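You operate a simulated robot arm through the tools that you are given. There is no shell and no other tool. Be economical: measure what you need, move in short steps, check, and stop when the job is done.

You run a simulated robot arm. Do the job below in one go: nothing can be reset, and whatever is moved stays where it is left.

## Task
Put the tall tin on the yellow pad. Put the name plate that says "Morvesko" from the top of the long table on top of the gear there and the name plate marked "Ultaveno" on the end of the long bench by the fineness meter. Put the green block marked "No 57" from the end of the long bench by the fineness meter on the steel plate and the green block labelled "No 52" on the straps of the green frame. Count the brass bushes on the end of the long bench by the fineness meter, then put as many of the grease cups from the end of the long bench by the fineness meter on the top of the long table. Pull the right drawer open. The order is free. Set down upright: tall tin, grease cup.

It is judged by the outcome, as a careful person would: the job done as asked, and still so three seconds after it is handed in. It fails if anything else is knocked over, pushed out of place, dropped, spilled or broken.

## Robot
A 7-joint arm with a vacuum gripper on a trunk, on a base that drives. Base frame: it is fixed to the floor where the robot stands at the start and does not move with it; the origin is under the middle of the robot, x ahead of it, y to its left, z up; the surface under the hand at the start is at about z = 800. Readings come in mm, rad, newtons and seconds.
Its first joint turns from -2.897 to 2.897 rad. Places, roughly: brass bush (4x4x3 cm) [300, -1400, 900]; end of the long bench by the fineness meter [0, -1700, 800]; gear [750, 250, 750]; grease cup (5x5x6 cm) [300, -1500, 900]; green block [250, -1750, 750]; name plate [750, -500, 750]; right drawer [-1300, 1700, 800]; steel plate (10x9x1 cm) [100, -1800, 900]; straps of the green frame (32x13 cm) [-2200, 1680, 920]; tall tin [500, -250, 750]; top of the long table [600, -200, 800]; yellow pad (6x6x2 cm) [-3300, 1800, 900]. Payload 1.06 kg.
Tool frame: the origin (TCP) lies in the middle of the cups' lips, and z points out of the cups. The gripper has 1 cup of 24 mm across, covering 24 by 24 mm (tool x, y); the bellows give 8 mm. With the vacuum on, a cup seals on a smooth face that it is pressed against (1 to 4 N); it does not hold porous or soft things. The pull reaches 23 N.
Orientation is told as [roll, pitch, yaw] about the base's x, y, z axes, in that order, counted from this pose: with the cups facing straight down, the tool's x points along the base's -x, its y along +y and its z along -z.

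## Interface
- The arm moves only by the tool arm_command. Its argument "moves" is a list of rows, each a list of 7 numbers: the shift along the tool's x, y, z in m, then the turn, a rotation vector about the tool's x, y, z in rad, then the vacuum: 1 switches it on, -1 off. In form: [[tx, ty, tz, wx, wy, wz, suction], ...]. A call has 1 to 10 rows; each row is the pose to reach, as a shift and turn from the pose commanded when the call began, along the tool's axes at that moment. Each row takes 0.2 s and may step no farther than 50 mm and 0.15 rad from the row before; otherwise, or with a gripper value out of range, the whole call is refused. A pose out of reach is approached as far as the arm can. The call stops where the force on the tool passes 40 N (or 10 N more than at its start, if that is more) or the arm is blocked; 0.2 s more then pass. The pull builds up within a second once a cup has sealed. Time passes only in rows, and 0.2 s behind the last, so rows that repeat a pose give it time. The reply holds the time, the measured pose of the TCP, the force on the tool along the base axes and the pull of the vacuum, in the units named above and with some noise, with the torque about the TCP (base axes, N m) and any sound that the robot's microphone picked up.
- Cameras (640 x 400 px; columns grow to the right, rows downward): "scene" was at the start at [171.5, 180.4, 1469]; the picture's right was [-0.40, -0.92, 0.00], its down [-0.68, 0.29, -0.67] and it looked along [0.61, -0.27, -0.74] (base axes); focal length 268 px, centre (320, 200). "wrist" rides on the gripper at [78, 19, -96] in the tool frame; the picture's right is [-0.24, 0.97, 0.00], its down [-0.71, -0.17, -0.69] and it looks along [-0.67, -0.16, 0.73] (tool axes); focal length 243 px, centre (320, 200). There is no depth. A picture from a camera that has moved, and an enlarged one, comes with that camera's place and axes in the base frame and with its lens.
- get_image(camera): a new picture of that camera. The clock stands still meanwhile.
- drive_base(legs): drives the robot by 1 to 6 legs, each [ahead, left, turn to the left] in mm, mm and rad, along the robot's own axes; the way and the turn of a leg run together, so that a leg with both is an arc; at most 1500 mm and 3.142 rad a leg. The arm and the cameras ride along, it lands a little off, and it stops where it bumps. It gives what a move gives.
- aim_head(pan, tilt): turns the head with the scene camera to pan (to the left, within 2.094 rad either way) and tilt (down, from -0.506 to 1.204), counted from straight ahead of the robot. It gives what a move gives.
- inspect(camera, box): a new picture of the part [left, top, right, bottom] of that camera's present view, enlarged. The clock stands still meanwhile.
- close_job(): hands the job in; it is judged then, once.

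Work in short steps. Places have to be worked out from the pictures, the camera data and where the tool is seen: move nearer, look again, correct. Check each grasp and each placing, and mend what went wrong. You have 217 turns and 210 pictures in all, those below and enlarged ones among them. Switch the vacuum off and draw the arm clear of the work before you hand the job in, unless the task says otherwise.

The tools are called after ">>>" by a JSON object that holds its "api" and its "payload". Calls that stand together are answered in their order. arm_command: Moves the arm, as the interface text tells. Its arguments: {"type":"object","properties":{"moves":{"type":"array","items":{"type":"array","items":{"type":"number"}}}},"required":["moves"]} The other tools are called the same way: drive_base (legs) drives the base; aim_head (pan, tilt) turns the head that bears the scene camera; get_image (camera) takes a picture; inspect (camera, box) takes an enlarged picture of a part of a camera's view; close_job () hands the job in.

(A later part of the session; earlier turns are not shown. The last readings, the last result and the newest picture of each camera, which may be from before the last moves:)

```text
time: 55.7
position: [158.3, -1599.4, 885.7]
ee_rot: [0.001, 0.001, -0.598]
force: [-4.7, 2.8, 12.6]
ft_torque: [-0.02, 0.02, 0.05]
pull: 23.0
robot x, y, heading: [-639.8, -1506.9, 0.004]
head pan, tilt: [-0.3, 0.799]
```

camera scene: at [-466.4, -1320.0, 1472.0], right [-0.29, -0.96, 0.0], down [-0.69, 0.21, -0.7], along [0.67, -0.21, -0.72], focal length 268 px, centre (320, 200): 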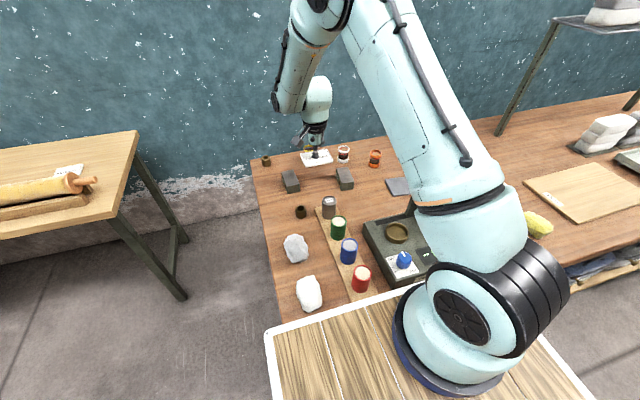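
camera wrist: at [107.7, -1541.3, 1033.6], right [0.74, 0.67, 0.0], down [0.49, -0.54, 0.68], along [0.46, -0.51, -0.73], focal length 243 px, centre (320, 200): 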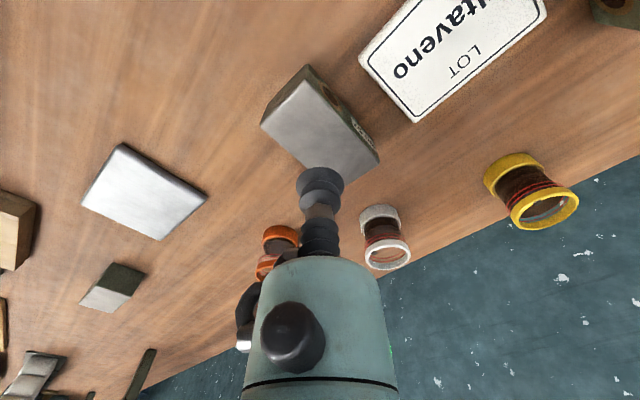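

Sealed. I lift and check the weight.

>>> {"api": "arm_command", "payload": {"moves": [[0, 0, -0.01, 0, 0, 0, 1], [0, 0, -0.03, 0, 0, 0, 1], [0, 0, -0.07, 0, 0, 0, 1], [0, 0, -0.1, 0, 0, 0, 1], [0, 0, -0.1, 0, 0, 0, 1]]}}

>>> {"api": "get_image", "payload": {"camera": "wrist"}}

```text
time: 56.9
position: [159.0, -1600.1, 984.2]
ee_rot: [0.001, 0.001, -0.599]
force: [0.0, 1.1, -7.9]
ft_torque: [0.08, 0.09, 0.02]
pull: 22.9
robot x, y, heading: [-643.7, -1508.8, 0.002]
head pan, tilt: [-0.3, 0.799]
```

```text
173 pictures are left
camera wrist: at [103.8, -1539.3, 1080.3], right [0.74, 0.67, 0.0], down [0.49, -0.54, 0.68], along [0.46, -0.51, -0.73], focal length 243 px, centre (320, 200)
```

wrist: 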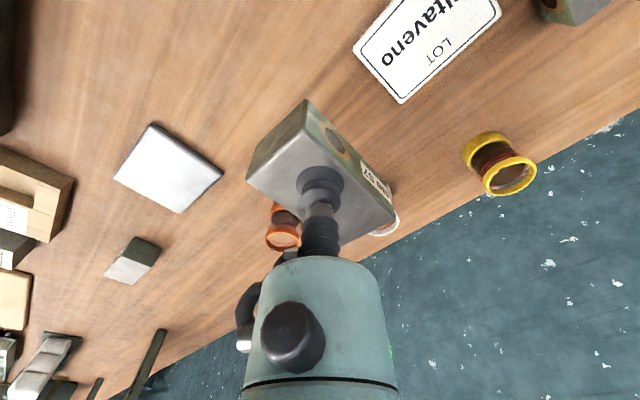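

I'm holding about 0.8 kg well. The steel plate centre is near (89,-1779). I carry the block there while yawing 90°, so the wrist camera stays clear of the fineness meter and the block aligns with the plate.

>>> {"api": "arm_command", "payload": {"moves": [[0, 0, -0.01, 0, 0, 0.14, 1], [-0.004, -0.019, -0.01, 0, 0, 0.28, 1], [-0.009, -0.042, -0.01, 0, 0, 0.42, 1], [-0.015, -0.065, -0.01, 0, 0, 0.56, 1], [-0.02, -0.09, -0.01, 0, 0, 0.7, 1], [-0.025, -0.113, -0.01, 0, 0, 0.84, 1], [-0.03, -0.136, -0.01, 0, 0, 0.98, 1], [-0.035, -0.158, -0.01, 0, 0, 1.12, 1], [-0.04, -0.178, -0.01, 0, 0, 1.26, 1], [-0.042, -0.187, -0.01, 0, 0, 1.4, 1]]}}

>>> {"api": "get_image", "payload": {"camera": "wrist"}}

>>> {"api": "get_image", "payload": {"camera": "scene"}}

```text
time: 59.1
position: [89.9, -1776.5, 993.6]
ee_rot: [0.0, 0.002, -2.0]
force: [-0.8, 0.1, -7.8]
ft_torque: [0.09, -0.04, 0.0]
pull: 22.9
robot x, y, heading: [-645.8, -1508.0, -0.001]
head pan, tilt: [-0.3, 0.799]
```

```text
172 pictures are left
camera wrist: at [138.4, -1713.2, 1090.9], right [0.79, -0.62, 0.0], down [-0.45, -0.57, 0.69], along [-0.42, -0.54, -0.73], focal length 243 px, centre (320, 200)
```

wrist: 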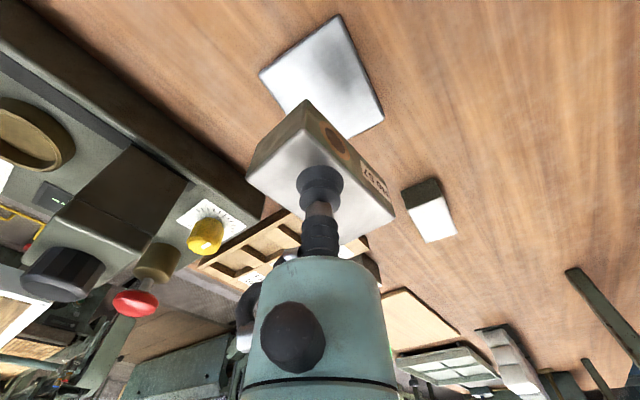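

```text
171 pictures are left
camera scene: at [-466.1, -1320.0, 1472.0], right [-0.29, -0.96, 0.0], down [-0.69, 0.21, -0.7], along [0.67, -0.21, -0.72], focal length 268 px, centre (320, 200)
```

scene: 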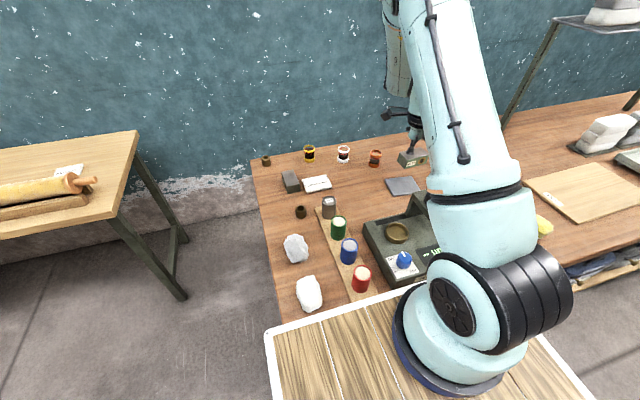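

The plate centre is (90,-1781) and the block's centre of mass is about 10 mm off the TCP, so I am within a few mm. I descend to just above the plate.

>>> {"api": "arm_command", "payload": {"moves": [[0, 0, 0.04, 0, 0, 0, 1], [0, 0, 0.07, 0, 0, 0, 1], [0, 0, 0.082, 0, 0, 0, 1], [0, 0, 0.087, 0, 0, 0, 1], [0, 0, 0.087, 0, 0, 0, 1]]}}

>>> {"api": "inspect", "payload": {"camera": "scene", "box": [340, 120, 480, 220]}}

>>> {"api": "get_image", "payload": {"camera": "wrist"}}

```text
time: 60.3
position: [88.8, -1777.3, 907.5]
ee_rot: [-0.001, -0.001, -1.999]
force: [0.4, 0.9, -7.4]
ft_torque: [0.1, -0.04, -0.04]
pull: 22.9
robot x, y, heading: [-638.3, -1509.5, 0.001]
head pan, tilt: [-0.3, 0.799]
```

```text
4.00 times, centred on (410, 170) of scene
camera zoom: at [-466.1, -1320.1, 1472.0], right [-0.29, -0.96, 0.0], down [-0.69, 0.21, -0.7], along [0.67, -0.21, -0.72], focal length 1070 px, centre (-40, 320)
```

zoom: 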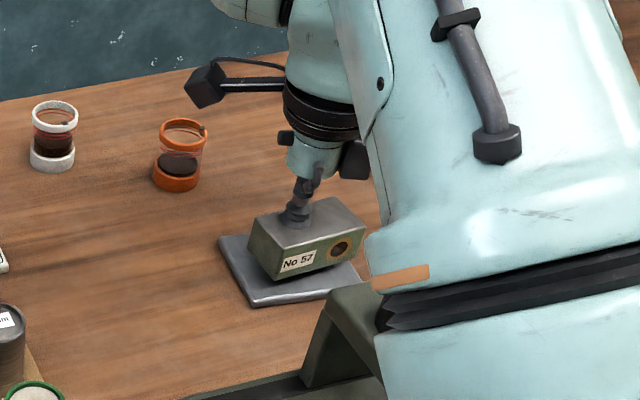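

```text
169 pictures are left
camera wrist: at [137.4, -1713.4, 1004.1], right [0.79, -0.62, 0.0], down [-0.45, -0.57, 0.69], along [-0.42, -0.54, -0.73], focal length 243 px, centre (320, 200)
```

wrist: 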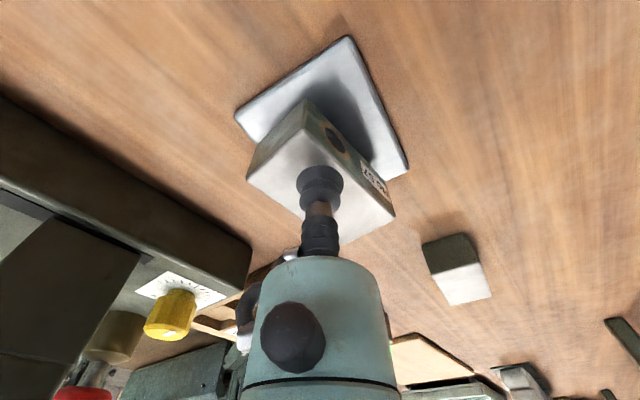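

I shift a few mm for centring, then lower in steps until contact.

>>> {"api": "arm_command", "payload": {"moves": [[0.006, 0.004, 0.002, 0, 0, 0, 1], [0.006, 0.004, 0.006, 0, 0, 0, 1], [0.006, 0.004, 0.009, 0, 0, 0, 1], [0.006, 0.004, 0.009, 0, 0, 0, 1]]}}

```text
time: 61.3
position: [94.9, -1772.3, 898.5]
ee_rot: [0.0, 0.001, -1.998]
force: [-0.2, 0.1, -7.8]
ft_torque: [0.1, -0.07, -0.03]
pull: 23.0
robot x, y, heading: [-643.0, -1505.0, 0.004]
head pan, tilt: [-0.3, 0.799]
```

>>> {"api": "arm_command", "payload": {"moves": [[0, 0, 0.002, 0, 0, 0, 1], [0, 0, 0.0035, 0, 0, 0, 1], [0, 0, 0.0035, 0, 0, 0, 1]]}}

```text
time: 62.1
position: [96.1, -1772.9, 896.8]
ee_rot: [0.002, 0.001, -1.998]
force: [2.1, 2.6, 8.6]
ft_torque: [-0.01, 0.04, 0.04]
pull: 23.0
robot x, y, heading: [-643.2, -1507.5, -0.0]
head pan, tilt: [-0.3, 0.799]
```

Contact at z 897. I release and rise.

>>> {"api": "arm_command", "payload": {"moves": [[0, 0, -0.001, 0, 0, 0, -1], [0, 0, -0.001, 0, 0, 0, -1], [0, 0, -0.001, 0, 0, 0, -1], [0, 0, -0.001, 0, 0, 0, -1], [0, 0, -0.01, 0, 0, 0, -1], [0, 0, -0.04, 0, 0, 0, -1], [0, 0, -0.08, 0, 0, 0, -1], [0, 0, -0.12, 0, 0, 0, -1], [0, 0, -0.12, 0, 0, 0, -1]]}}

>>> {"api": "get_image", "payload": {"camera": "wrist"}}

>>> {"api": "inspect", "payload": {"camera": "scene", "box": [340, 120, 480, 220]}}

```text
time: 64.1
position: [94.8, -1773.0, 1016.2]
ee_rot: [0.0, 0.0, -1.998]
force: [0.1, -0.3, 0.2]
ft_torque: [-0.01, -0.01, -0.01]
pull: 0.1
robot x, y, heading: [-642.8, -1506.9, 0.002]
head pan, tilt: [-0.3, 0.799]
```

```text
168 pictures are left
camera wrist: at [143.5, -1709.5, 1111.0], right [0.79, -0.62, 0.0], down [-0.45, -0.57, 0.69], along [-0.42, -0.54, -0.73], focal length 243 px, centre (320, 200)
```

wrist: 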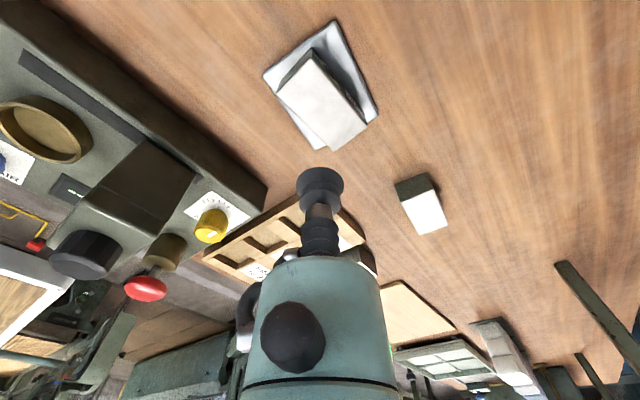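

```text
4.00 times, centred on (410, 170) of scene
camera zoom: at [-466.2, -1320.0, 1472.0], right [-0.29, -0.96, 0.0], down [-0.69, 0.21, -0.7], along [0.67, -0.21, -0.72], focal length 1070 px, centre (-40, 320)
```

zoom: 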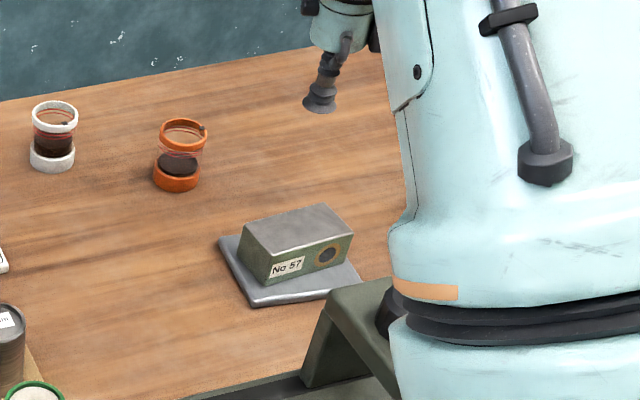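

No 57 sits on the steel plate. Next come two grease cups (two bushes counted). I hover near the white cup to see what its top looks like.

>>> {"api": "arm_command", "payload": {"moves": [[0.04, 0.023, 0, 0, 0, -0.14, -1], [0.08, 0.047, 0, 0, 0, -0.28, -1], [0.12, 0.07, 0, 0, 0, -0.42, -1], [0.16, 0.094, 0, 0, 0, -0.56, -1], [0.2, 0.117, 0.02, 0, 0, -0.7, -1], [0.2, 0.117, 0.05, 0, 0, -0.84, -1], [0.2, 0.117, 0.05, 0, 0, -0.98, -1], [0.2, 0.117, 0.05, 0, 0, -0.98, -1]]}}

>>> {"api": "get_image", "payload": {"camera": "wrist"}}

>>> {"api": "inspect", "payload": {"camera": "scene", "box": [290, 120, 410, 195]}}

```text
refused: row 5 steps farther than a row can; nothing moved
```

```text
166 pictures are left
camera wrist: at [143.5, -1709.5, 1111.0], right [0.79, -0.62, 0.0], down [-0.45, -0.57, 0.69], along [-0.42, -0.54, -0.73], focal length 243 px, centre (320, 200)
```

wrist: 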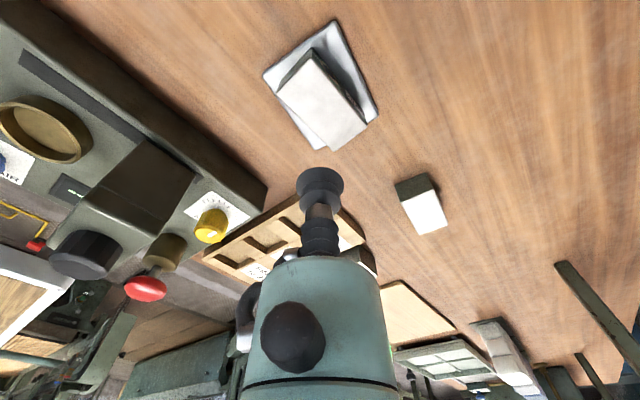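

```text
5.33 times, centred on (350, 158) of scene
camera zoom: at [-466.2, -1320.0, 1472.0], right [-0.29, -0.96, 0.0], down [-0.69, 0.21, -0.7], along [0.67, -0.21, -0.72], focal length 1427 px, centre (160, 427)
```

zoom: 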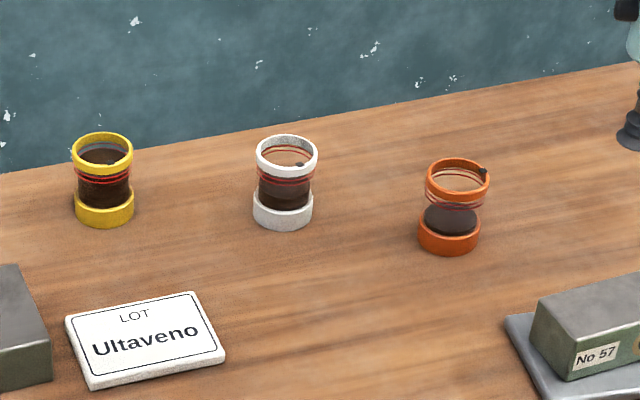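

The cups look like glass cylinders with coloured rims, and I can't yet tell whether they have lids. I fix the row spacing and go above the white one.

>>> {"api": "arm_command", "payload": {"moves": [[0.035, 0.02, 0, 0, 0, -0.14, -1], [0.075, 0.044, 0, 0, 0, -0.28, -1], [0.115, 0.067, 0, 0, 0, -0.42, -1], [0.155, 0.09, 0, 0, 0, -0.56, -1], [0.19, 0.111, 0.02, 0, 0, -0.7, -1], [0.2, 0.117, 0.05, 0, 0, -0.84, -1], [0.2, 0.117, 0.05, 0, 0, -0.98, -1], [0.2, 0.117, 0.05, 0, 0, -0.98, -1]]}}

>>> {"api": "get_image", "payload": {"camera": "wrist"}}

```text
time: 65.9
position: [284.9, -1639.2, 965.6]
ee_rot: [0.001, 0.0, -1.017]
force: [-1.2, -0.1, 0.2]
ft_torque: [0.02, 0.0, 0.01]
pull: 0.1
robot x, y, heading: [-643.1, -1508.0, 0.002]
head pan, tilt: [-0.3, 0.799]
```

```text
164 pictures are left
camera wrist: at [259.1, -1562.9, 1061.5], right [0.95, 0.31, 0.0], down [0.23, -0.69, 0.69], along [0.21, -0.65, -0.73], focal length 243 px, centre (320, 200)
```

wrist: 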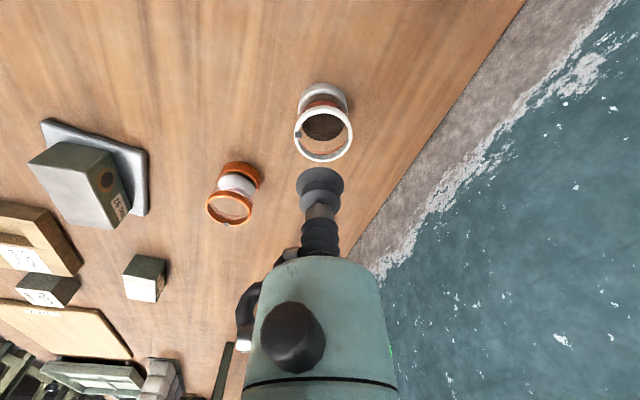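

>>> {"api": "inspect", "payload": {"camera": "wrist", "box": [200, 70, 380, 240]}}

>>> {"api": "inspect", "payload": {"camera": "wrist", "box": [285, 75, 365, 170]}}

```text
2.35 times, centred on (290, 155) of wrist
camera zoom: at [259.1, -1562.9, 1061.5], right [0.95, 0.31, 0.0], down [0.23, -0.69, 0.69], along [0.21, -0.65, -0.73], focal length 571 px, centre (391, 306)
```

zoom: 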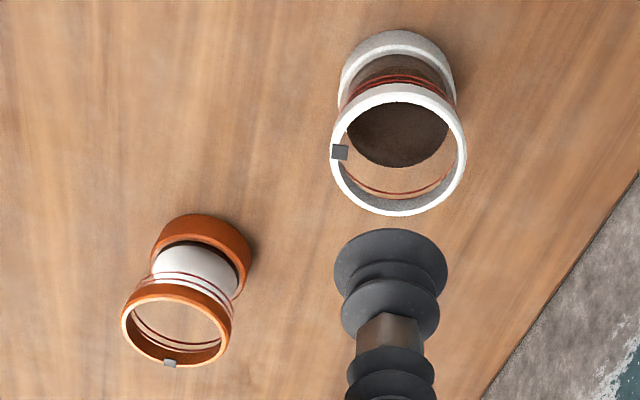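

```text
4.21 times, centred on (325, 122) of wrist
camera zoom: at [259.1, -1562.9, 1061.5], right [0.95, 0.31, 0.0], down [0.23, -0.69, 0.69], along [0.21, -0.65, -0.73], focal length 1022 px, centre (299, 526)
```

zoom: 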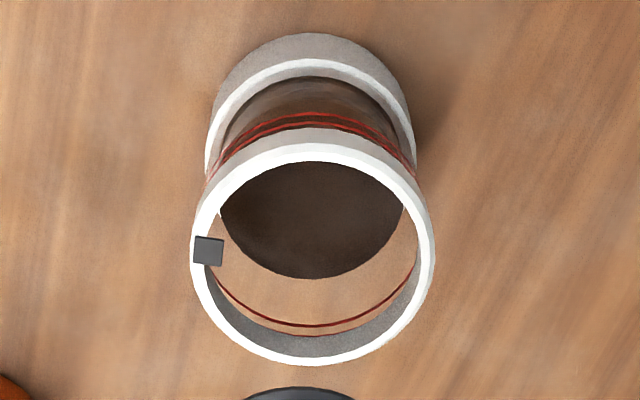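

The rim centre is at about (285.6,-1639), right under the TCP. I lower gently with vacuum to feel for a lid at z≈910.

>>> {"api": "arm_command", "payload": {"moves": [[-0.0005, 0, 0.03, 0, 0, 0, 1], [-0.0005, 0, 0.045, 0, 0, 0, 1], [-0.0005, 0, 0.05, 0, 0, 0, 1], [-0.0005, 0, 0.053, 0, 0, 0, 1], [-0.0005, 0, 0.056, 0, 0, 0, 1], [-0.0005, 0, 0.056, 0, 0, 0, 1]]}}

>>> {"api": "inspect", "payload": {"camera": "scene", "box": [310, 120, 390, 180]}}

```text
time: 67.3
position: [285.0, -1640.1, 910.0]
ee_rot: [0.0, 0.0, -1.019]
force: [1.1, -0.2, 0.0]
ft_torque: [0.0, 0.0, 0.0]
pull: 0.1
robot x, y, heading: [-646.4, -1507.5, 0.006]
head pan, tilt: [-0.3, 0.799]
```

```text
6.67 times, centred on (350, 150) of scene
camera zoom: at [-466.3, -1320.0, 1472.0], right [-0.29, -0.96, 0.0], down [-0.69, 0.21, -0.7], along [0.67, -0.21, -0.72], focal length 1784 px, centre (120, 533)
```

zoom: 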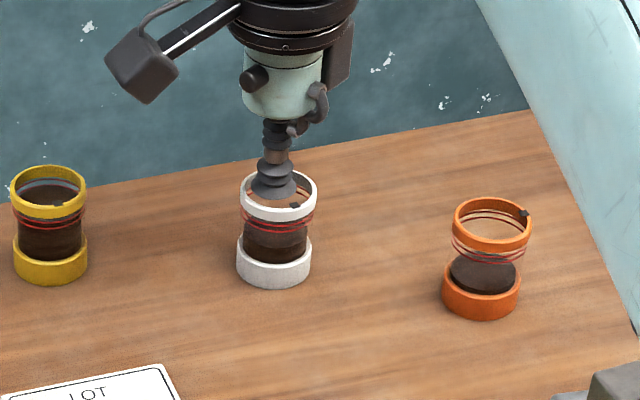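

I'm at rim height now, so I continue 4 mm.

>>> {"api": "arm_command", "payload": {"moves": [[0, 0, 0.002, 0, 0, 0, 1], [0, 0, 0.004, 0, 0, 0, 1], [0, 0, 0.004, 0, 0, 0, 1]]}}

```text
time: 68.1
position: [284.6, -1640.1, 905.4]
ee_rot: [-0.001, 0.0, -1.019]
force: [0.4, -0.4, 0.4]
ft_torque: [0.01, 0.01, -0.05]
pull: 23.1
robot x, y, heading: [-642.0, -1507.8, 0.003]
head pan, tilt: [-0.3, 0.799]
```

It sealed, so there is a clear lid at about z 906. I lift and check.

>>> {"api": "arm_command", "payload": {"moves": [[0, 0, -0.01, 0, 0, 0, 1], [0, 0, -0.05, 0, 0, 0, 1], [0, 0, -0.1, 0, 0, 0, 1], [0, 0, -0.15, 0, 0, 0, 1], [0, 0, -0.19, 0, 0, 0, 1], [0, 0, -0.19, 0, 0, 0, 1]]}}

>>> {"api": "get_image", "payload": {"camera": "wrist"}}

>>> {"api": "get_image", "payload": {"camera": "scene"}}

```text
time: 69.5
position: [283.5, -1639.6, 1095.4]
ee_rot: [-0.001, 0.0, -1.019]
force: [-0.8, -0.6, -0.1]
ft_torque: [0.01, 0.01, -0.02]
pull: 22.7
robot x, y, heading: [-641.5, -1503.9, 0.001]
head pan, tilt: [-0.3, 0.799]
```

```text
160 pictures are left
camera wrist: at [258.2, -1563.4, 1191.9], right [0.95, 0.31, 0.0], down [0.23, -0.69, 0.68], along [0.21, -0.65, -0.73], focal length 243 px, centre (320, 200)
```

wrist: 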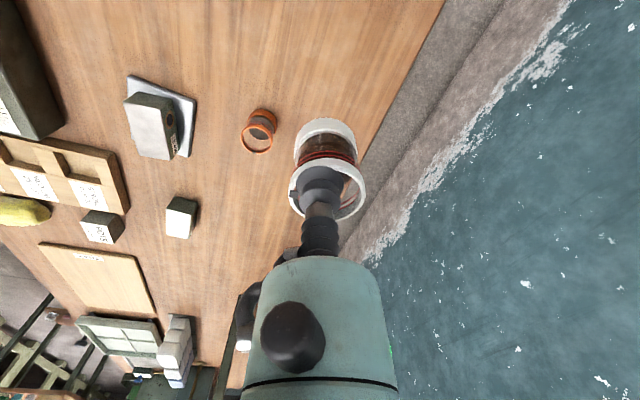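

```text
159 pictures are left
camera scene: at [-466.2, -1320.0, 1472.0], right [-0.29, -0.96, 0.0], down [-0.69, 0.21, -0.7], along [0.67, -0.21, -0.72], focal length 268 px, centre (320, 200)
```

scene: 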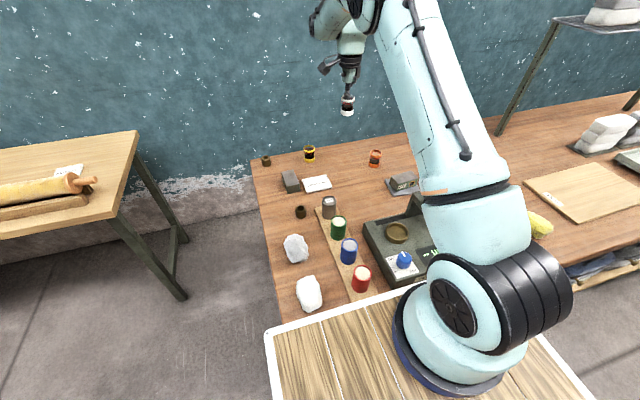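

The cup hangs well and is light. I retract the arm toward the robot before driving to the table.

>>> {"api": "arm_command", "payload": {"moves": [[0.02, -0.035, 0, 0, 0, 0, 1], [0.045, -0.072, 0, 0, 0, 0, 1], [0.068, -0.11, 0, 0, 0, 0, 1], [0.092, -0.15, 0, 0, 0, 0, 1], [0.117, -0.19, 0, 0, 0, 0, 1], [0.1415, -0.23, 0, 0, 0, 0, 1], [0.1415, -0.23, 0, 0, 0, 0, 1]]}}

>>> {"api": "drive_base", "payload": {"legs": [[0, 1100, 0], [590, 0, 0]]}}

>>> {"api": "get_image", "payload": {"camera": "wrist"}}

>>> {"api": "get_image", "payload": {"camera": "scene"}}

```text
time: 71.1
position: [13.7, -1640.4, 1097.8]
ee_rot: [0.0, -0.001, -1.02]
force: [-0.6, 0.0, -2.2]
ft_torque: [-0.02, 0.01, 0.02]
pull: 22.9
robot x, y, heading: [-644.5, -1510.4, 0.003]
head pan, tilt: [-0.3, 0.799]
```

```text
time: 79.6
position: [605.7, -557.6, 1096.5]
ee_rot: [0.002, 0.001, -1.025]
force: [-0.9, 0.1, -0.8]
ft_torque: [-0.02, 0.03, 0.0]
pull: 23.0
robot x, y, heading: [-50.0, -423.6, -0.008]
head pan, tilt: [-0.3, 0.799]
```

```text
158 pictures are left
camera wrist: at [579.6, -480.7, 1192.5], right [0.95, 0.3, 0.0], down [0.22, -0.69, 0.68], along [0.21, -0.65, -0.73], focal length 243 px, centre (320, 200)
```

wrist: 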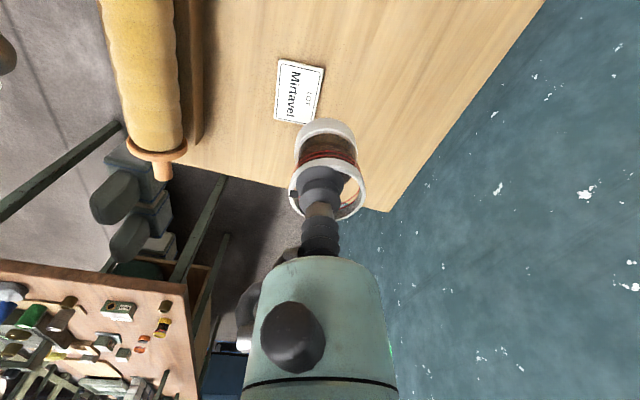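

```text
157 pictures are left
camera scene: at [125.6, -235.5, 1472.0], right [-0.3, -0.95, 0.0], down [-0.68, 0.21, -0.7], along [0.67, -0.21, -0.72], focal length 268 px, centre (320, 200)
```

scene: 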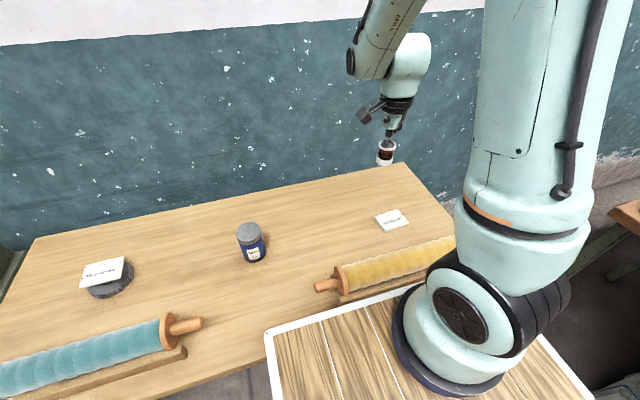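

I'm at the table. I carry the white cup to a free spot at (690,-390) and lower it to just above the surface.

>>> {"api": "arm_command", "payload": {"moves": [[0.025, 0.04, 0, 0, 0, 0, 1], [0.05, 0.08, 0, 0, 0, 0, 1], [0.075, 0.12, 0, 0, 0, 0, 1], [0.1, 0.159, 0.01, 0, 0, 0, 1], [0.1, 0.159, 0.055, 0, 0, 0, 1], [0.1, 0.159, 0.1, 0, 0, 0, 1], [0.1, 0.159, 0.145, 0, 0, 0, 1], [0.1, 0.159, 0.19, 0, 0, 0, 1], [0.1, 0.159, 0.22, 0, 0, 0, 1], [0.1, 0.159, 0.22, 0, 0, 0, 1]]}}

>>> {"api": "inspect", "payload": {"camera": "scene", "box": [230, 130, 430, 260]}}

```text
time: 81.8
position: [688.3, -388.2, 876.4]
ee_rot: [0.001, 0.001, -1.026]
force: [0.1, 0.4, -1.3]
ft_torque: [0.0, 0.01, 0.02]
pull: 22.6
robot x, y, heading: [-49.2, -424.4, -0.002]
head pan, tilt: [-0.3, 0.799]
```

```text
3.08 times, centred on (330, 195) of scene
camera zoom: at [125.5, -235.5, 1472.0], right [-0.3, -0.95, 0.0], down [-0.68, 0.21, -0.7], along [0.67, -0.21, -0.72], focal length 823 px, centre (289, 215)
```

zoom: 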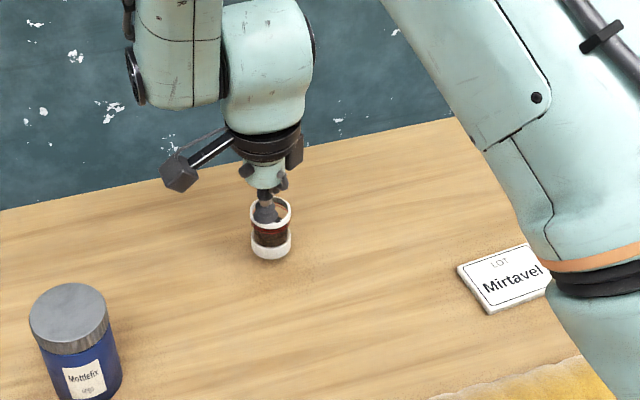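

I lower in small steps toward the expected contact at z≈856.

>>> {"api": "arm_command", "payload": {"moves": [[0, 0, 0.008, 0, 0, 0, 1], [0, 0, 0.014, 0, 0, 0, 1], [0, 0, 0.017, 0, 0, 0, 1], [0, 0, 0.017, 0, 0, 0, 1]]}}

```text
time: 82.8
position: [687.8, -388.3, 859.8]
ee_rot: [0.0, 0.001, -1.024]
force: [0.5, -0.5, -1.7]
ft_torque: [0.01, 0.0, 0.01]
pull: 22.8
robot x, y, heading: [-51.6, -422.3, -0.005]
head pan, tilt: [-0.3, 0.799]
```

>>> {"api": "arm_command", "payload": {"moves": [[0, 0, 0.002, 0, 0, 0, 1], [0, 0, 0.004, 0, 0, 0, 1], [0, 0, 0.004, 0, 0, 0, 1]]}}

```text
time: 83.6
position: [689.0, -389.5, 855.3]
ee_rot: [0.0, 0.001, -1.024]
force: [0.1, 0.3, -0.9]
ft_torque: [0.01, 0.01, 0.0]
pull: 22.9
robot x, y, heading: [-51.3, -420.1, -0.005]
head pan, tilt: [-0.3, 0.799]
```

>>> {"api": "arm_command", "payload": {"moves": [[0, 0, 0.0015, 0, 0, 0, 1], [0, 0, 0.003, 0, 0, 0, 1], [0, 0, 0.003, 0, 0, 0, 1]]}}

```text
time: 84.4
position: [688.9, -389.2, 852.5]
ee_rot: [0.0, -0.001, -1.025]
force: [-3.4, -1.3, 9.6]
ft_torque: [-0.04, 0.01, 0.03]
pull: 22.8
robot x, y, heading: [-51.2, -422.3, -0.0]
head pan, tilt: [-0.3, 0.799]
```

Contact made. I release and rise clear.

>>> {"api": "arm_command", "payload": {"moves": [[0, 0, -0.001, 0, 0, 0, -1], [0, 0, -0.001, 0, 0, 0, -1], [0, 0, -0.001, 0, 0, 0, -1], [0, 0, -0.001, 0, 0, 0, -1], [0, 0, -0.008, 0, 0, 0, -1], [0, 0, -0.04, 0, 0, 0, -1], [0, 0, -0.09, 0, 0, 0, -1], [0, 0, -0.14, 0, 0, 0, -1], [0, 0, -0.19, 0, 0, 0, -1], [0, 0, -0.24, 0, 0, 0, -1]]}}

>>> {"api": "inspect", "payload": {"camera": "scene", "box": [230, 130, 430, 260]}}

```text
time: 86.6
position: [687.7, -389.3, 1093.5]
ee_rot: [0.0, 0.001, -1.024]
force: [0.8, 0.6, 0.5]
ft_torque: [-0.01, 0.01, 0.0]
pull: 0.1
robot x, y, heading: [-53.3, -421.8, -0.001]
head pan, tilt: [-0.3, 0.799]
```

```text
3.08 times, centred on (330, 195) of scene
camera zoom: at [126.1, -235.3, 1471.9], right [-0.3, -0.95, 0.0], down [-0.68, 0.21, -0.7], along [0.66, -0.21, -0.72], focal length 823 px, centre (289, 215)
```

zoom: 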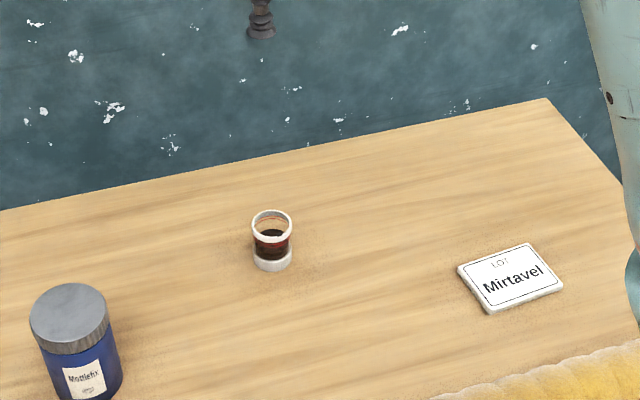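

The first cup is set. I drive back to the bench for the yellow cup.

>>> {"api": "drive_base", "payload": {"legs": [[-590, 0, 0], [0, -1060, 0]]}}

>>> {"api": "get_image", "payload": {"camera": "scene"}}

>>> {"api": "get_image", "payload": {"camera": "wrist"}}

```text
time: 95.0
position: [90.2, -1442.5, 1092.5]
ee_rot: [-0.001, -0.001, -1.023]
force: [-0.4, 0.4, 0.6]
ft_torque: [-0.02, -0.01, 0.0]
pull: 0.0
robot x, y, heading: [-644.2, -1475.6, -0.0]
head pan, tilt: [-0.3, 0.799]
```

```text
154 pictures are left
camera scene: at [-471.1, -1290.5, 1472.0], right [-0.3, -0.95, 0.0], down [-0.68, 0.21, -0.7], along [0.67, -0.21, -0.72], focal length 268 px, centre (320, 200)
```

scene: 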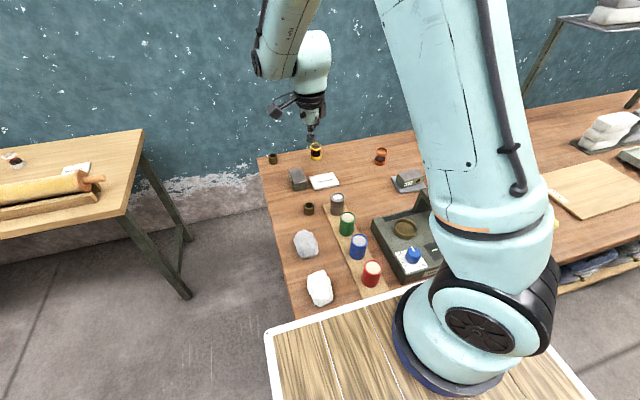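

```text
153 pictures are left
camera wrist: at [65.3, -1366.0, 1188.8], right [0.95, 0.31, 0.0], down [0.22, -0.69, 0.69], along [0.21, -0.65, -0.73], focal length 243 px, centre (320, 200)
```

wrist: 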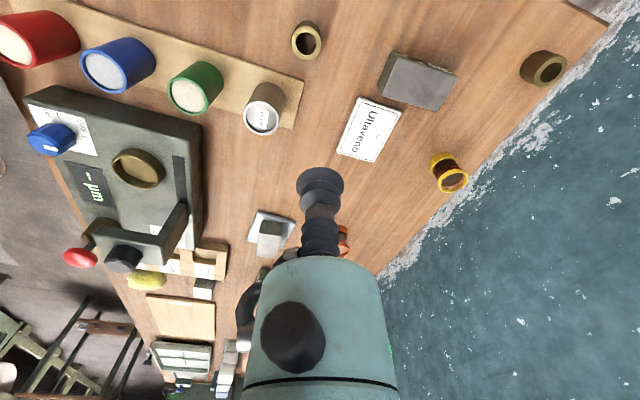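

I confirm exactly two bushes. The yellow cup is at about (315,-1517), so I go above it.

>>> {"api": "arm_command", "payload": {"moves": [[-0.036, 0.031, 0, 0, 0, 0, -1], [-0.072, 0.061, 0, 0, 0, 0, -1], [-0.108, 0.092, 0, 0, 0, 0, -1], [-0.144, 0.122, 0, 0, 0, 0, -1], [-0.18, 0.153, 0, 0, 0, 0, -1], [-0.1806, 0.1534, 0.045, 0, 0, 0, -1], [-0.1806, 0.1534, 0.09, 0, 0, 0, -1], [-0.1806, 0.1534, 0.13, 0, 0, 0, -1], [-0.1806, 0.1534, 0.13, 0, 0, 0, -1]]}}

>>> {"api": "inspect", "payload": {"camera": "wrist", "box": [270, 70, 370, 180]}}

```text
time: 97.0
position: [316.1, -1515.7, 963.0]
ee_rot: [0.001, -0.001, -1.022]
force: [-0.3, 0.6, 0.2]
ft_torque: [0.0, -0.02, -0.01]
pull: 0.0
robot x, y, heading: [-648.2, -1479.4, -0.002]
head pan, tilt: [-0.3, 0.799]
```

```text
3.64 times, centred on (320, 125) of wrist
camera zoom: at [290.6, -1439.2, 1059.2], right [0.95, 0.31, 0.0], down [0.22, -0.69, 0.69], along [0.21, -0.65, -0.73], focal length 882 px, centre (320, 473)
```

zoom: 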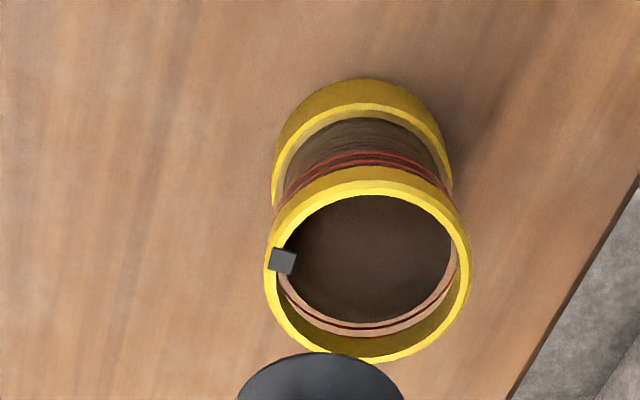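

The rim centre is at (326,-1519). I correct and descend with vacuum.

>>> {"api": "arm_command", "payload": {"moves": [[-0.0075, 0.007, 0.025, 0, 0, 0, 1], [-0.0075, 0.007, 0.045, 0, 0, 0, 1], [-0.0075, 0.007, 0.052, 0, 0, 0, 1], [-0.0075, 0.007, 0.055, 0, 0, 0, 1], [-0.0075, 0.007, 0.0575, 0, 0, 0, 1], [-0.0075, 0.007, 0.0575, 0, 0, 0, 1]]}}

>>> {"api": "inspect", "payload": {"camera": "scene", "box": [280, 110, 360, 170]}}

```text
time: 98.4
position: [326.0, -1520.1, 903.8]
ee_rot: [-0.001, 0.0, -1.023]
force: [0.5, -0.4, 0.1]
ft_torque: [0.01, 0.03, -0.02]
pull: 22.5
robot x, y, heading: [-647.2, -1476.6, -0.001]
head pan, tilt: [-0.3, 0.799]
```

```text
6.67 times, centred on (320, 140) of scene
camera zoom: at [-471.0, -1290.5, 1472.0], right [-0.3, -0.95, 0.0], down [-0.68, 0.21, -0.7], along [0.67, -0.21, -0.72], focal length 1784 px, centre (320, 600)
```

zoom: 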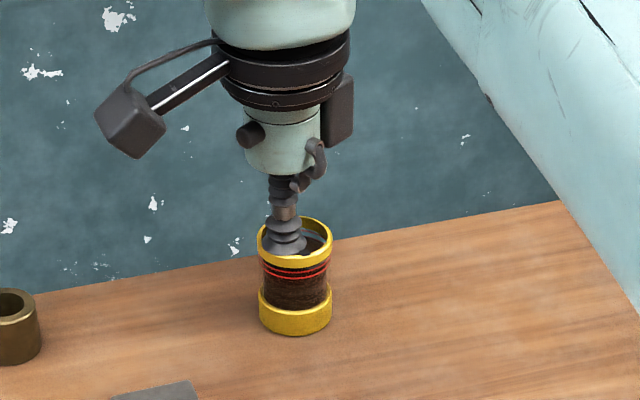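

Sealed. I lift, then retract.

>>> {"api": "arm_command", "payload": {"moves": [[0, 0, -0.01, 0, 0, 0, 1], [0, 0, -0.05, 0, 0, 0, 1], [0, 0, -0.1, 0, 0, 0, 1], [0, 0, -0.15, 0, 0, 0, 1], [0.0, 0.0, -0.195, 0, 0, 0, 1], [0.024, -0.04, -0.195, 0, 0, 0, 1], [0.048, -0.08, -0.195, 0, 0, 0, 1], [0.072, -0.12, -0.195, 0, 0, 0, 1], [0.097, -0.16, -0.195, 0, 0, 0, 1], [0.121, -0.2, -0.195, 0, 0, 0, 1]]}}

>>> {"api": "arm_command", "payload": {"moves": [[0.024, -0.04, 0, 0, 0, 0, 1], [0.045, -0.073, 0, 0, 0, 0, 1], [0.045, -0.073, 0, 0, 0, 0, 1]]}}

>>> {"api": "drive_base", "payload": {"legs": [[0, 1060, 0], [590, 0, 0]]}}

>>> {"api": "get_image", "payload": {"camera": "wrist"}}

>>> {"api": "get_image", "payload": {"camera": "scene"}}

```text
time: 100.6
position: [92.3, -1521.9, 1099.0]
ee_rot: [-0.002, 0.0, -1.023]
force: [0.5, 0.7, -1.6]
ft_torque: [0.01, 0.0, 0.02]
pull: 22.9
robot x, y, heading: [-644.8, -1478.3, -0.005]
head pan, tilt: [-0.3, 0.799]
```

```text
time: 101.4
position: [5.6, -1520.9, 1097.1]
ee_rot: [0.0, 0.0, -1.021]
force: [0.3, 0.3, -0.8]
ft_torque: [0.04, 0.01, 0.0]
pull: 23.2
robot x, y, heading: [-642.5, -1479.8, -0.006]
head pan, tilt: [-0.3, 0.799]
```

```text
time: 109.9
position: [605.8, -467.6, 1099.5]
ee_rot: [-0.001, 0.002, -1.03]
force: [-0.6, 0.3, -1.4]
ft_torque: [0.0, -0.01, -0.03]
pull: 23.2
robot x, y, heading: [-45.7, -421.5, -0.012]
head pan, tilt: [-0.3, 0.799]
```

```text
150 pictures are left
camera wrist: at [581.9, -389.9, 1195.5], right [0.95, 0.3, 0.0], down [0.22, -0.69, 0.68], along [0.21, -0.65, -0.73], focal length 243 px, centre (320, 200)
```

wrist: 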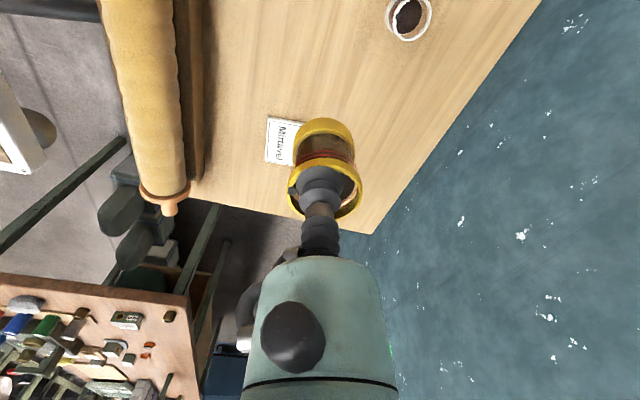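

```text
149 pictures are left
camera scene: at [131.0, -233.5, 1472.0], right [-0.3, -0.95, 0.0], down [-0.68, 0.22, -0.7], along [0.66, -0.21, -0.72], focal length 268 px, centre (320, 200)
```

scene: 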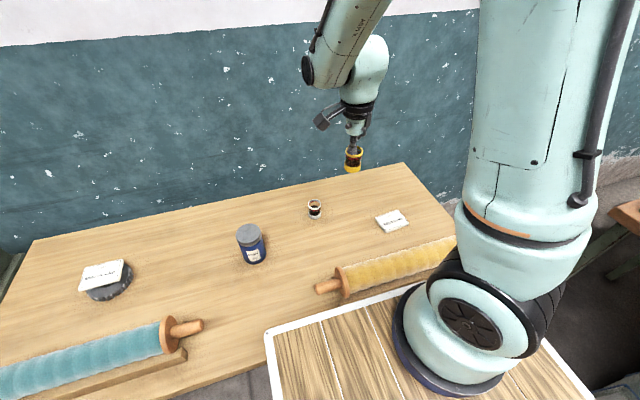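

I place the yellow cup at (690,-500), clear of the white cup and Mirtavel.

>>> {"api": "arm_command", "payload": {"moves": [[-0.036, 0.0275, 0, 0, 0, 0, 1], [-0.0716, 0.055, 0, 0, 0, 0, 1], [-0.0716, 0.055, 0.05, 0, 0, 0, 1], [-0.0716, 0.055, 0.1, 0, 0, 0, 1], [-0.0716, 0.055, 0.15, 0, 0, 0, 1], [-0.0716, 0.055, 0.2, 0, 0, 0, 1], [-0.0716, 0.055, 0.23, 0, 0, 0, 1], [-0.0716, 0.055, 0.24, 0, 0, 0, 1], [-0.0716, 0.055, 0.24, 0, 0, 0, 1]]}}

>>> {"api": "inspect", "payload": {"camera": "scene", "box": [230, 130, 430, 260]}}

```text
time: 111.9
position: [690.6, -500.1, 860.4]
ee_rot: [-0.001, -0.001, -1.029]
force: [-0.8, 0.1, -0.7]
ft_torque: [0.01, 0.02, 0.03]
pull: 23.1
robot x, y, heading: [-45.1, -419.9, -0.005]
head pan, tilt: [-0.3, 0.799]
```

```text
3.08 times, centred on (330, 195) of scene
camera zoom: at [130.9, -233.5, 1472.0], right [-0.3, -0.95, 0.0], down [-0.68, 0.22, -0.7], along [0.66, -0.21, -0.72], focal length 823 px, centre (289, 215)
```

zoom: 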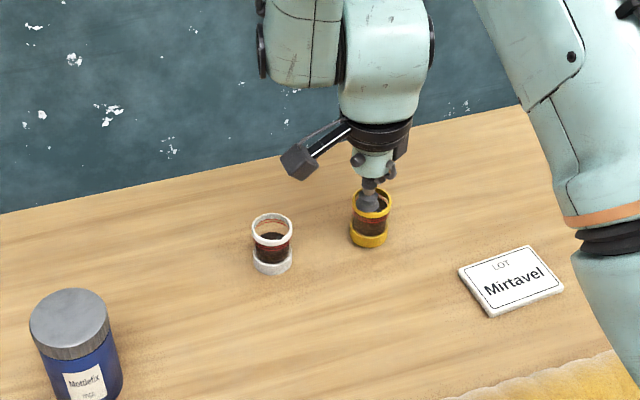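

>>> {"api": "arm_command", "payload": {"moves": [[0, 0, 0.003, 0, 0, 0, 1], [0, 0, 0.0055, 0, 0, 0, 1], [0, 0, 0.0065, 0, 0, 0, 1], [0, 0, 0.0065, 0, 0, 0, 1]]}}

```text
time: 112.9
position: [690.4, -500.1, 853.5]
ee_rot: [0.001, 0.0, -1.029]
force: [-0.8, 1.0, 10.8]
ft_torque: [0.02, -0.02, -0.04]
pull: 23.2
robot x, y, heading: [-48.7, -422.1, -0.01]
head pan, tilt: [-0.3, 0.799]
```

Contact. I release and rise.

>>> {"api": "arm_command", "payload": {"moves": [[0, 0, -0.001, 0, 0, 0, -1], [0, 0, -0.001, 0, 0, 0, -1], [0, 0, -0.001, 0, 0, 0, -1], [0, 0, -0.001, 0, 0, 0, -1], [0, 0, -0.008, 0, 0, 0, -1], [0, 0, -0.04, 0, 0, 0, -1], [0, 0, -0.09, 0, 0, 0, -1], [0, 0, -0.14, 0, 0, 0, -1], [0, 0, -0.19, 0, 0, 0, -1], [0, 0, -0.24, 0, 0, 0, -1]]}}

>>> {"api": "inspect", "payload": {"camera": "scene", "box": [230, 130, 430, 260]}}

```text
time: 115.1
position: [692.0, -500.5, 1092.3]
ee_rot: [-0.002, 0.0, -1.028]
force: [0.8, 1.0, -0.3]
ft_torque: [-0.02, 0.04, 0.01]
pull: 0.1
robot x, y, heading: [-47.8, -422.4, -0.005]
head pan, tilt: [-0.3, 0.799]
```

```text
3.08 times, centred on (330, 195) of scene
camera zoom: at [131.5, -233.3, 1472.0], right [-0.3, -0.95, 0.0], down [-0.68, 0.22, -0.7], along [0.66, -0.21, -0.72], focal length 823 px, centre (289, 215)
```

zoom: 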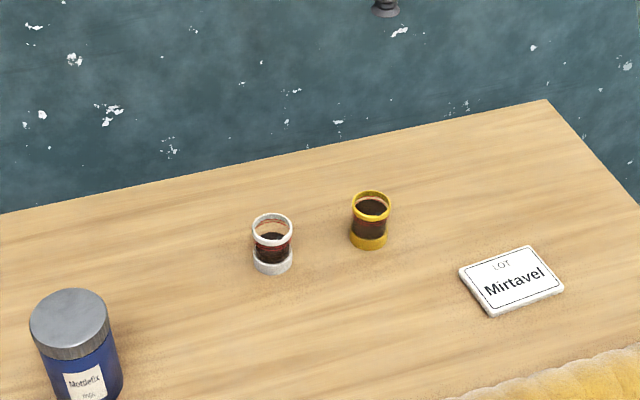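

Both cups stand on the table. Now the tall tin: I hover over (587,-184).

>>> {"api": "arm_command", "payload": {"moves": [[0.046, 0.0104, 0, 0, 0, 0, -1], [0.093, 0.0208, 0, 0, 0, 0, -1], [0.139, 0.031, 0, 0, 0, 0, -1], [0.186, 0.0416, 0, 0, 0, 0, -1], [0.232, 0.052, 0, 0, 0, 0, -1], [0.279, 0.0624, 0, 0, 0, 0, -1], [0.325, 0.0728, 0.01, 0, 0, 0, -1], [0.325, 0.0728, 0.055, 0, 0, 0, -1], [0.325, 0.0728, 0.11, 0, 0, 0, -1], [0.325, 0.0728, 0.11, 0, 0, 0, -1]]}}

>>> {"api": "get_image", "payload": {"camera": "wrist"}}

```text
refused: row 9 steps farther than a row can; nothing moved
```

```text
146 pictures are left
camera wrist: at [666.7, -422.5, 1188.3], right [0.95, 0.3, 0.0], down [0.22, -0.7, 0.68], along [0.2, -0.65, -0.73], focal length 243 px, centre (320, 200)
```

wrist: 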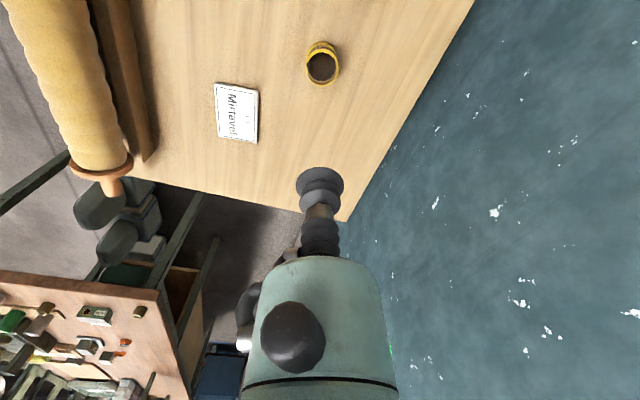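

One row was too long, so I resend it with smaller steps.

>>> {"api": "arm_command", "payload": {"moves": [[0.046, 0.0104, 0, 0, 0, 0, -1], [0.093, 0.0208, 0, 0, 0, 0, -1], [0.139, 0.031, 0, 0, 0, 0, -1], [0.186, 0.0416, 0, 0, 0, 0, -1], [0.232, 0.052, 0, 0, 0, 0, -1], [0.279, 0.0624, 0, 0, 0, 0, -1], [0.325, 0.0728, 0.01, 0, 0, 0, -1], [0.325, 0.0728, 0.055, 0, 0, 0, -1], [0.325, 0.0728, 0.1, 0, 0, 0, -1], [0.325, 0.0728, 0.1, 0, 0, 0, -1]]}}

>>> {"api": "get_image", "payload": {"camera": "wrist"}}

```text
time: 117.3
position: [585.9, -183.7, 992.0]
ee_rot: [0.002, -0.001, -1.029]
force: [0.7, 0.5, 0.0]
ft_torque: [0.03, -0.02, 0.0]
pull: 0.0
robot x, y, heading: [-50.3, -417.6, -0.007]
head pan, tilt: [-0.3, 0.799]
```

```text
145 pictures are left
camera wrist: at [559.8, -107.0, 1088.2], right [0.95, 0.3, 0.0], down [0.22, -0.7, 0.68], along [0.21, -0.65, -0.73], focal length 243 px, centre (320, 200)
```

wrist: 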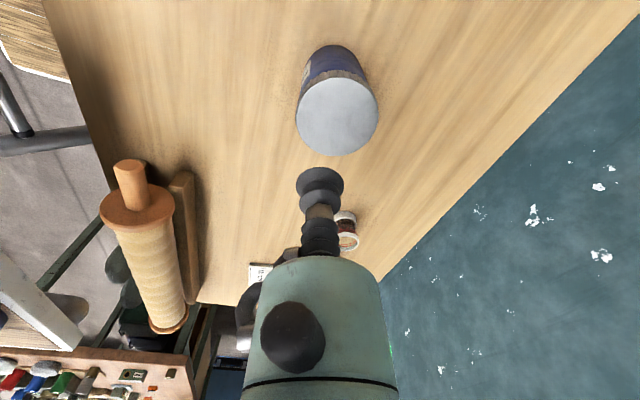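

Triangulating the lid gives (600,-182.5), with the top near z 895. I correct and descend in steps with the vacuum on.

>>> {"api": "arm_command", "payload": {"moves": [[-0.006, 0.0126, 0.03, 0, 0, 0, 1], [-0.006, 0.0126, 0.065, 0, 0, 0, 1], [-0.006, 0.0126, 0.08, 0, 0, 0, 1], [-0.006, 0.0126, 0.086, 0, 0, 0, 1], [-0.006, 0.0126, 0.09, 0, 0, 0, 1], [-0.006, 0.0126, 0.094, 0, 0, 0, 1], [-0.006, 0.0126, 0.094, 0, 0, 0, 1]]}}

>>> {"api": "get_image", "payload": {"camera": "wrist"}}

```text
time: 118.9
position: [598.9, -183.6, 898.4]
ee_rot: [0.0, 0.001, -1.03]
force: [3.4, 0.6, 14.8]
ft_torque: [0.01, 0.01, 0.04]
pull: 22.8
robot x, y, heading: [-46.1, -417.0, -0.006]
head pan, tilt: [-0.3, 0.799]
```

```text
144 pictures are left
camera wrist: at [574.5, -105.5, 995.0], right [0.95, 0.3, 0.0], down [0.22, -0.7, 0.68], along [0.21, -0.65, -0.73], focal length 243 px, centre (320, 200)
```

wrist: 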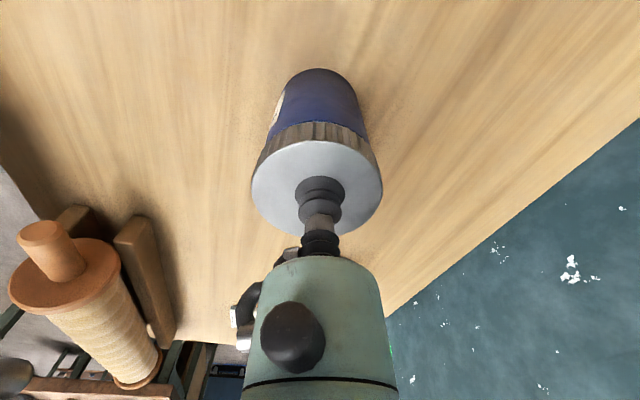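

The tin is sealed with its top at z 899, so it is about 100 mm tall. I lift it high and check.

>>> {"api": "arm_command", "payload": {"moves": [[0, 0, -0.01, 0, 0, 0, 1], [0, 0, -0.03, 0, 0, 0, 1], [0, 0, -0.07, 0, 0, 0, 1], [0, 0, -0.115, 0, 0, 0, 1], [0, 0, -0.16, 0, 0, 0, 1], [0, 0, -0.205, 0, 0, 0, 1], [0, 0, -0.25, 0, 0, 0, 1], [0, 0, -0.25, 0, 0, 0, 1]]}}

>>> {"api": "get_image", "payload": {"camera": "wrist"}}

```text
time: 120.7
position: [599.1, -182.5, 1149.2]
ee_rot: [0.0, 0.001, -1.03]
force: [-0.6, 0.3, -2.4]
ft_torque: [-0.01, -0.01, 0.01]
pull: 23.5
robot x, y, heading: [-46.3, -419.7, -0.009]
head pan, tilt: [-0.3, 0.799]
```

```text
143 pictures are left
camera wrist: at [574.5, -105.8, 1245.7], right [0.95, 0.3, 0.0], down [0.22, -0.69, 0.69], along [0.2, -0.65, -0.73], focal length 243 px, centre (320, 200)
```

wrist: 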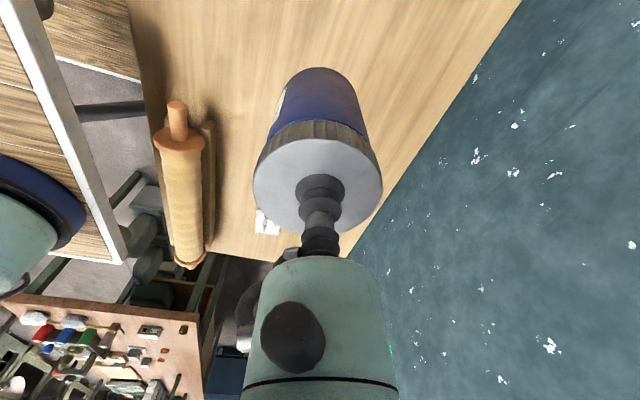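

The tin is light (about 2.4 N) and secure. I back away, turn left 90° and go toward the cabinet, stopping well short to look.

>>> {"api": "drive_base", "payload": {"legs": [[-800, 0, 0], [0, 0, 1.571], [900, 0, 0]]}}

>>> {"api": "aim_head", "payload": {"pan": 0.6, "tilt": 0.35}}

>>> {"api": "get_image", "payload": {"camera": "scene"}}

```text
time: 133.1
position: [-1089.3, 1128.3, 1150.0]
ee_rot: [0.0, 0.0, 0.552]
force: [-0.6, -0.2, -0.9]
ft_torque: [-0.02, 0.03, 0.0]
pull: 22.4
robot x, y, heading: [-846.1, 483.5, 1.567]
head pan, tilt: [-0.3, 0.799]
```

```text
time: 134.3
position: [-1088.7, 1128.5, 1149.8]
ee_rot: [-0.001, 0.0, 0.553]
force: [0.1, -0.8, -1.9]
ft_torque: [-0.01, 0.03, 0.02]
pull: 22.8
robot x, y, heading: [-843.9, 482.7, 1.576]
head pan, tilt: [0.6, 0.351]
```

```text
142 pictures are left
camera scene: at [-1109.4, 663.1, 1511.6], right [0.82, 0.57, 0.0], down [0.19, -0.28, -0.94], along [-0.53, 0.77, -0.34], focal length 268 px, centre (320, 200)
```

scene: 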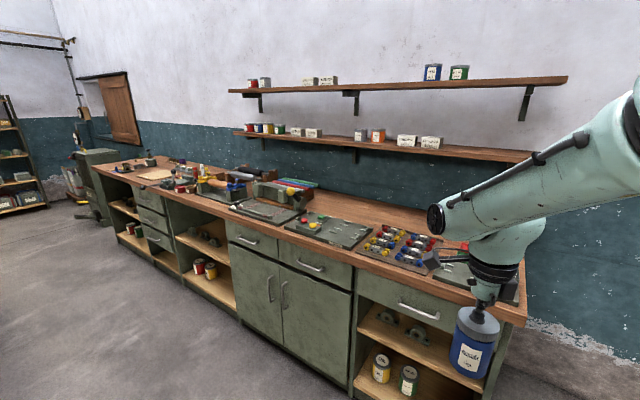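

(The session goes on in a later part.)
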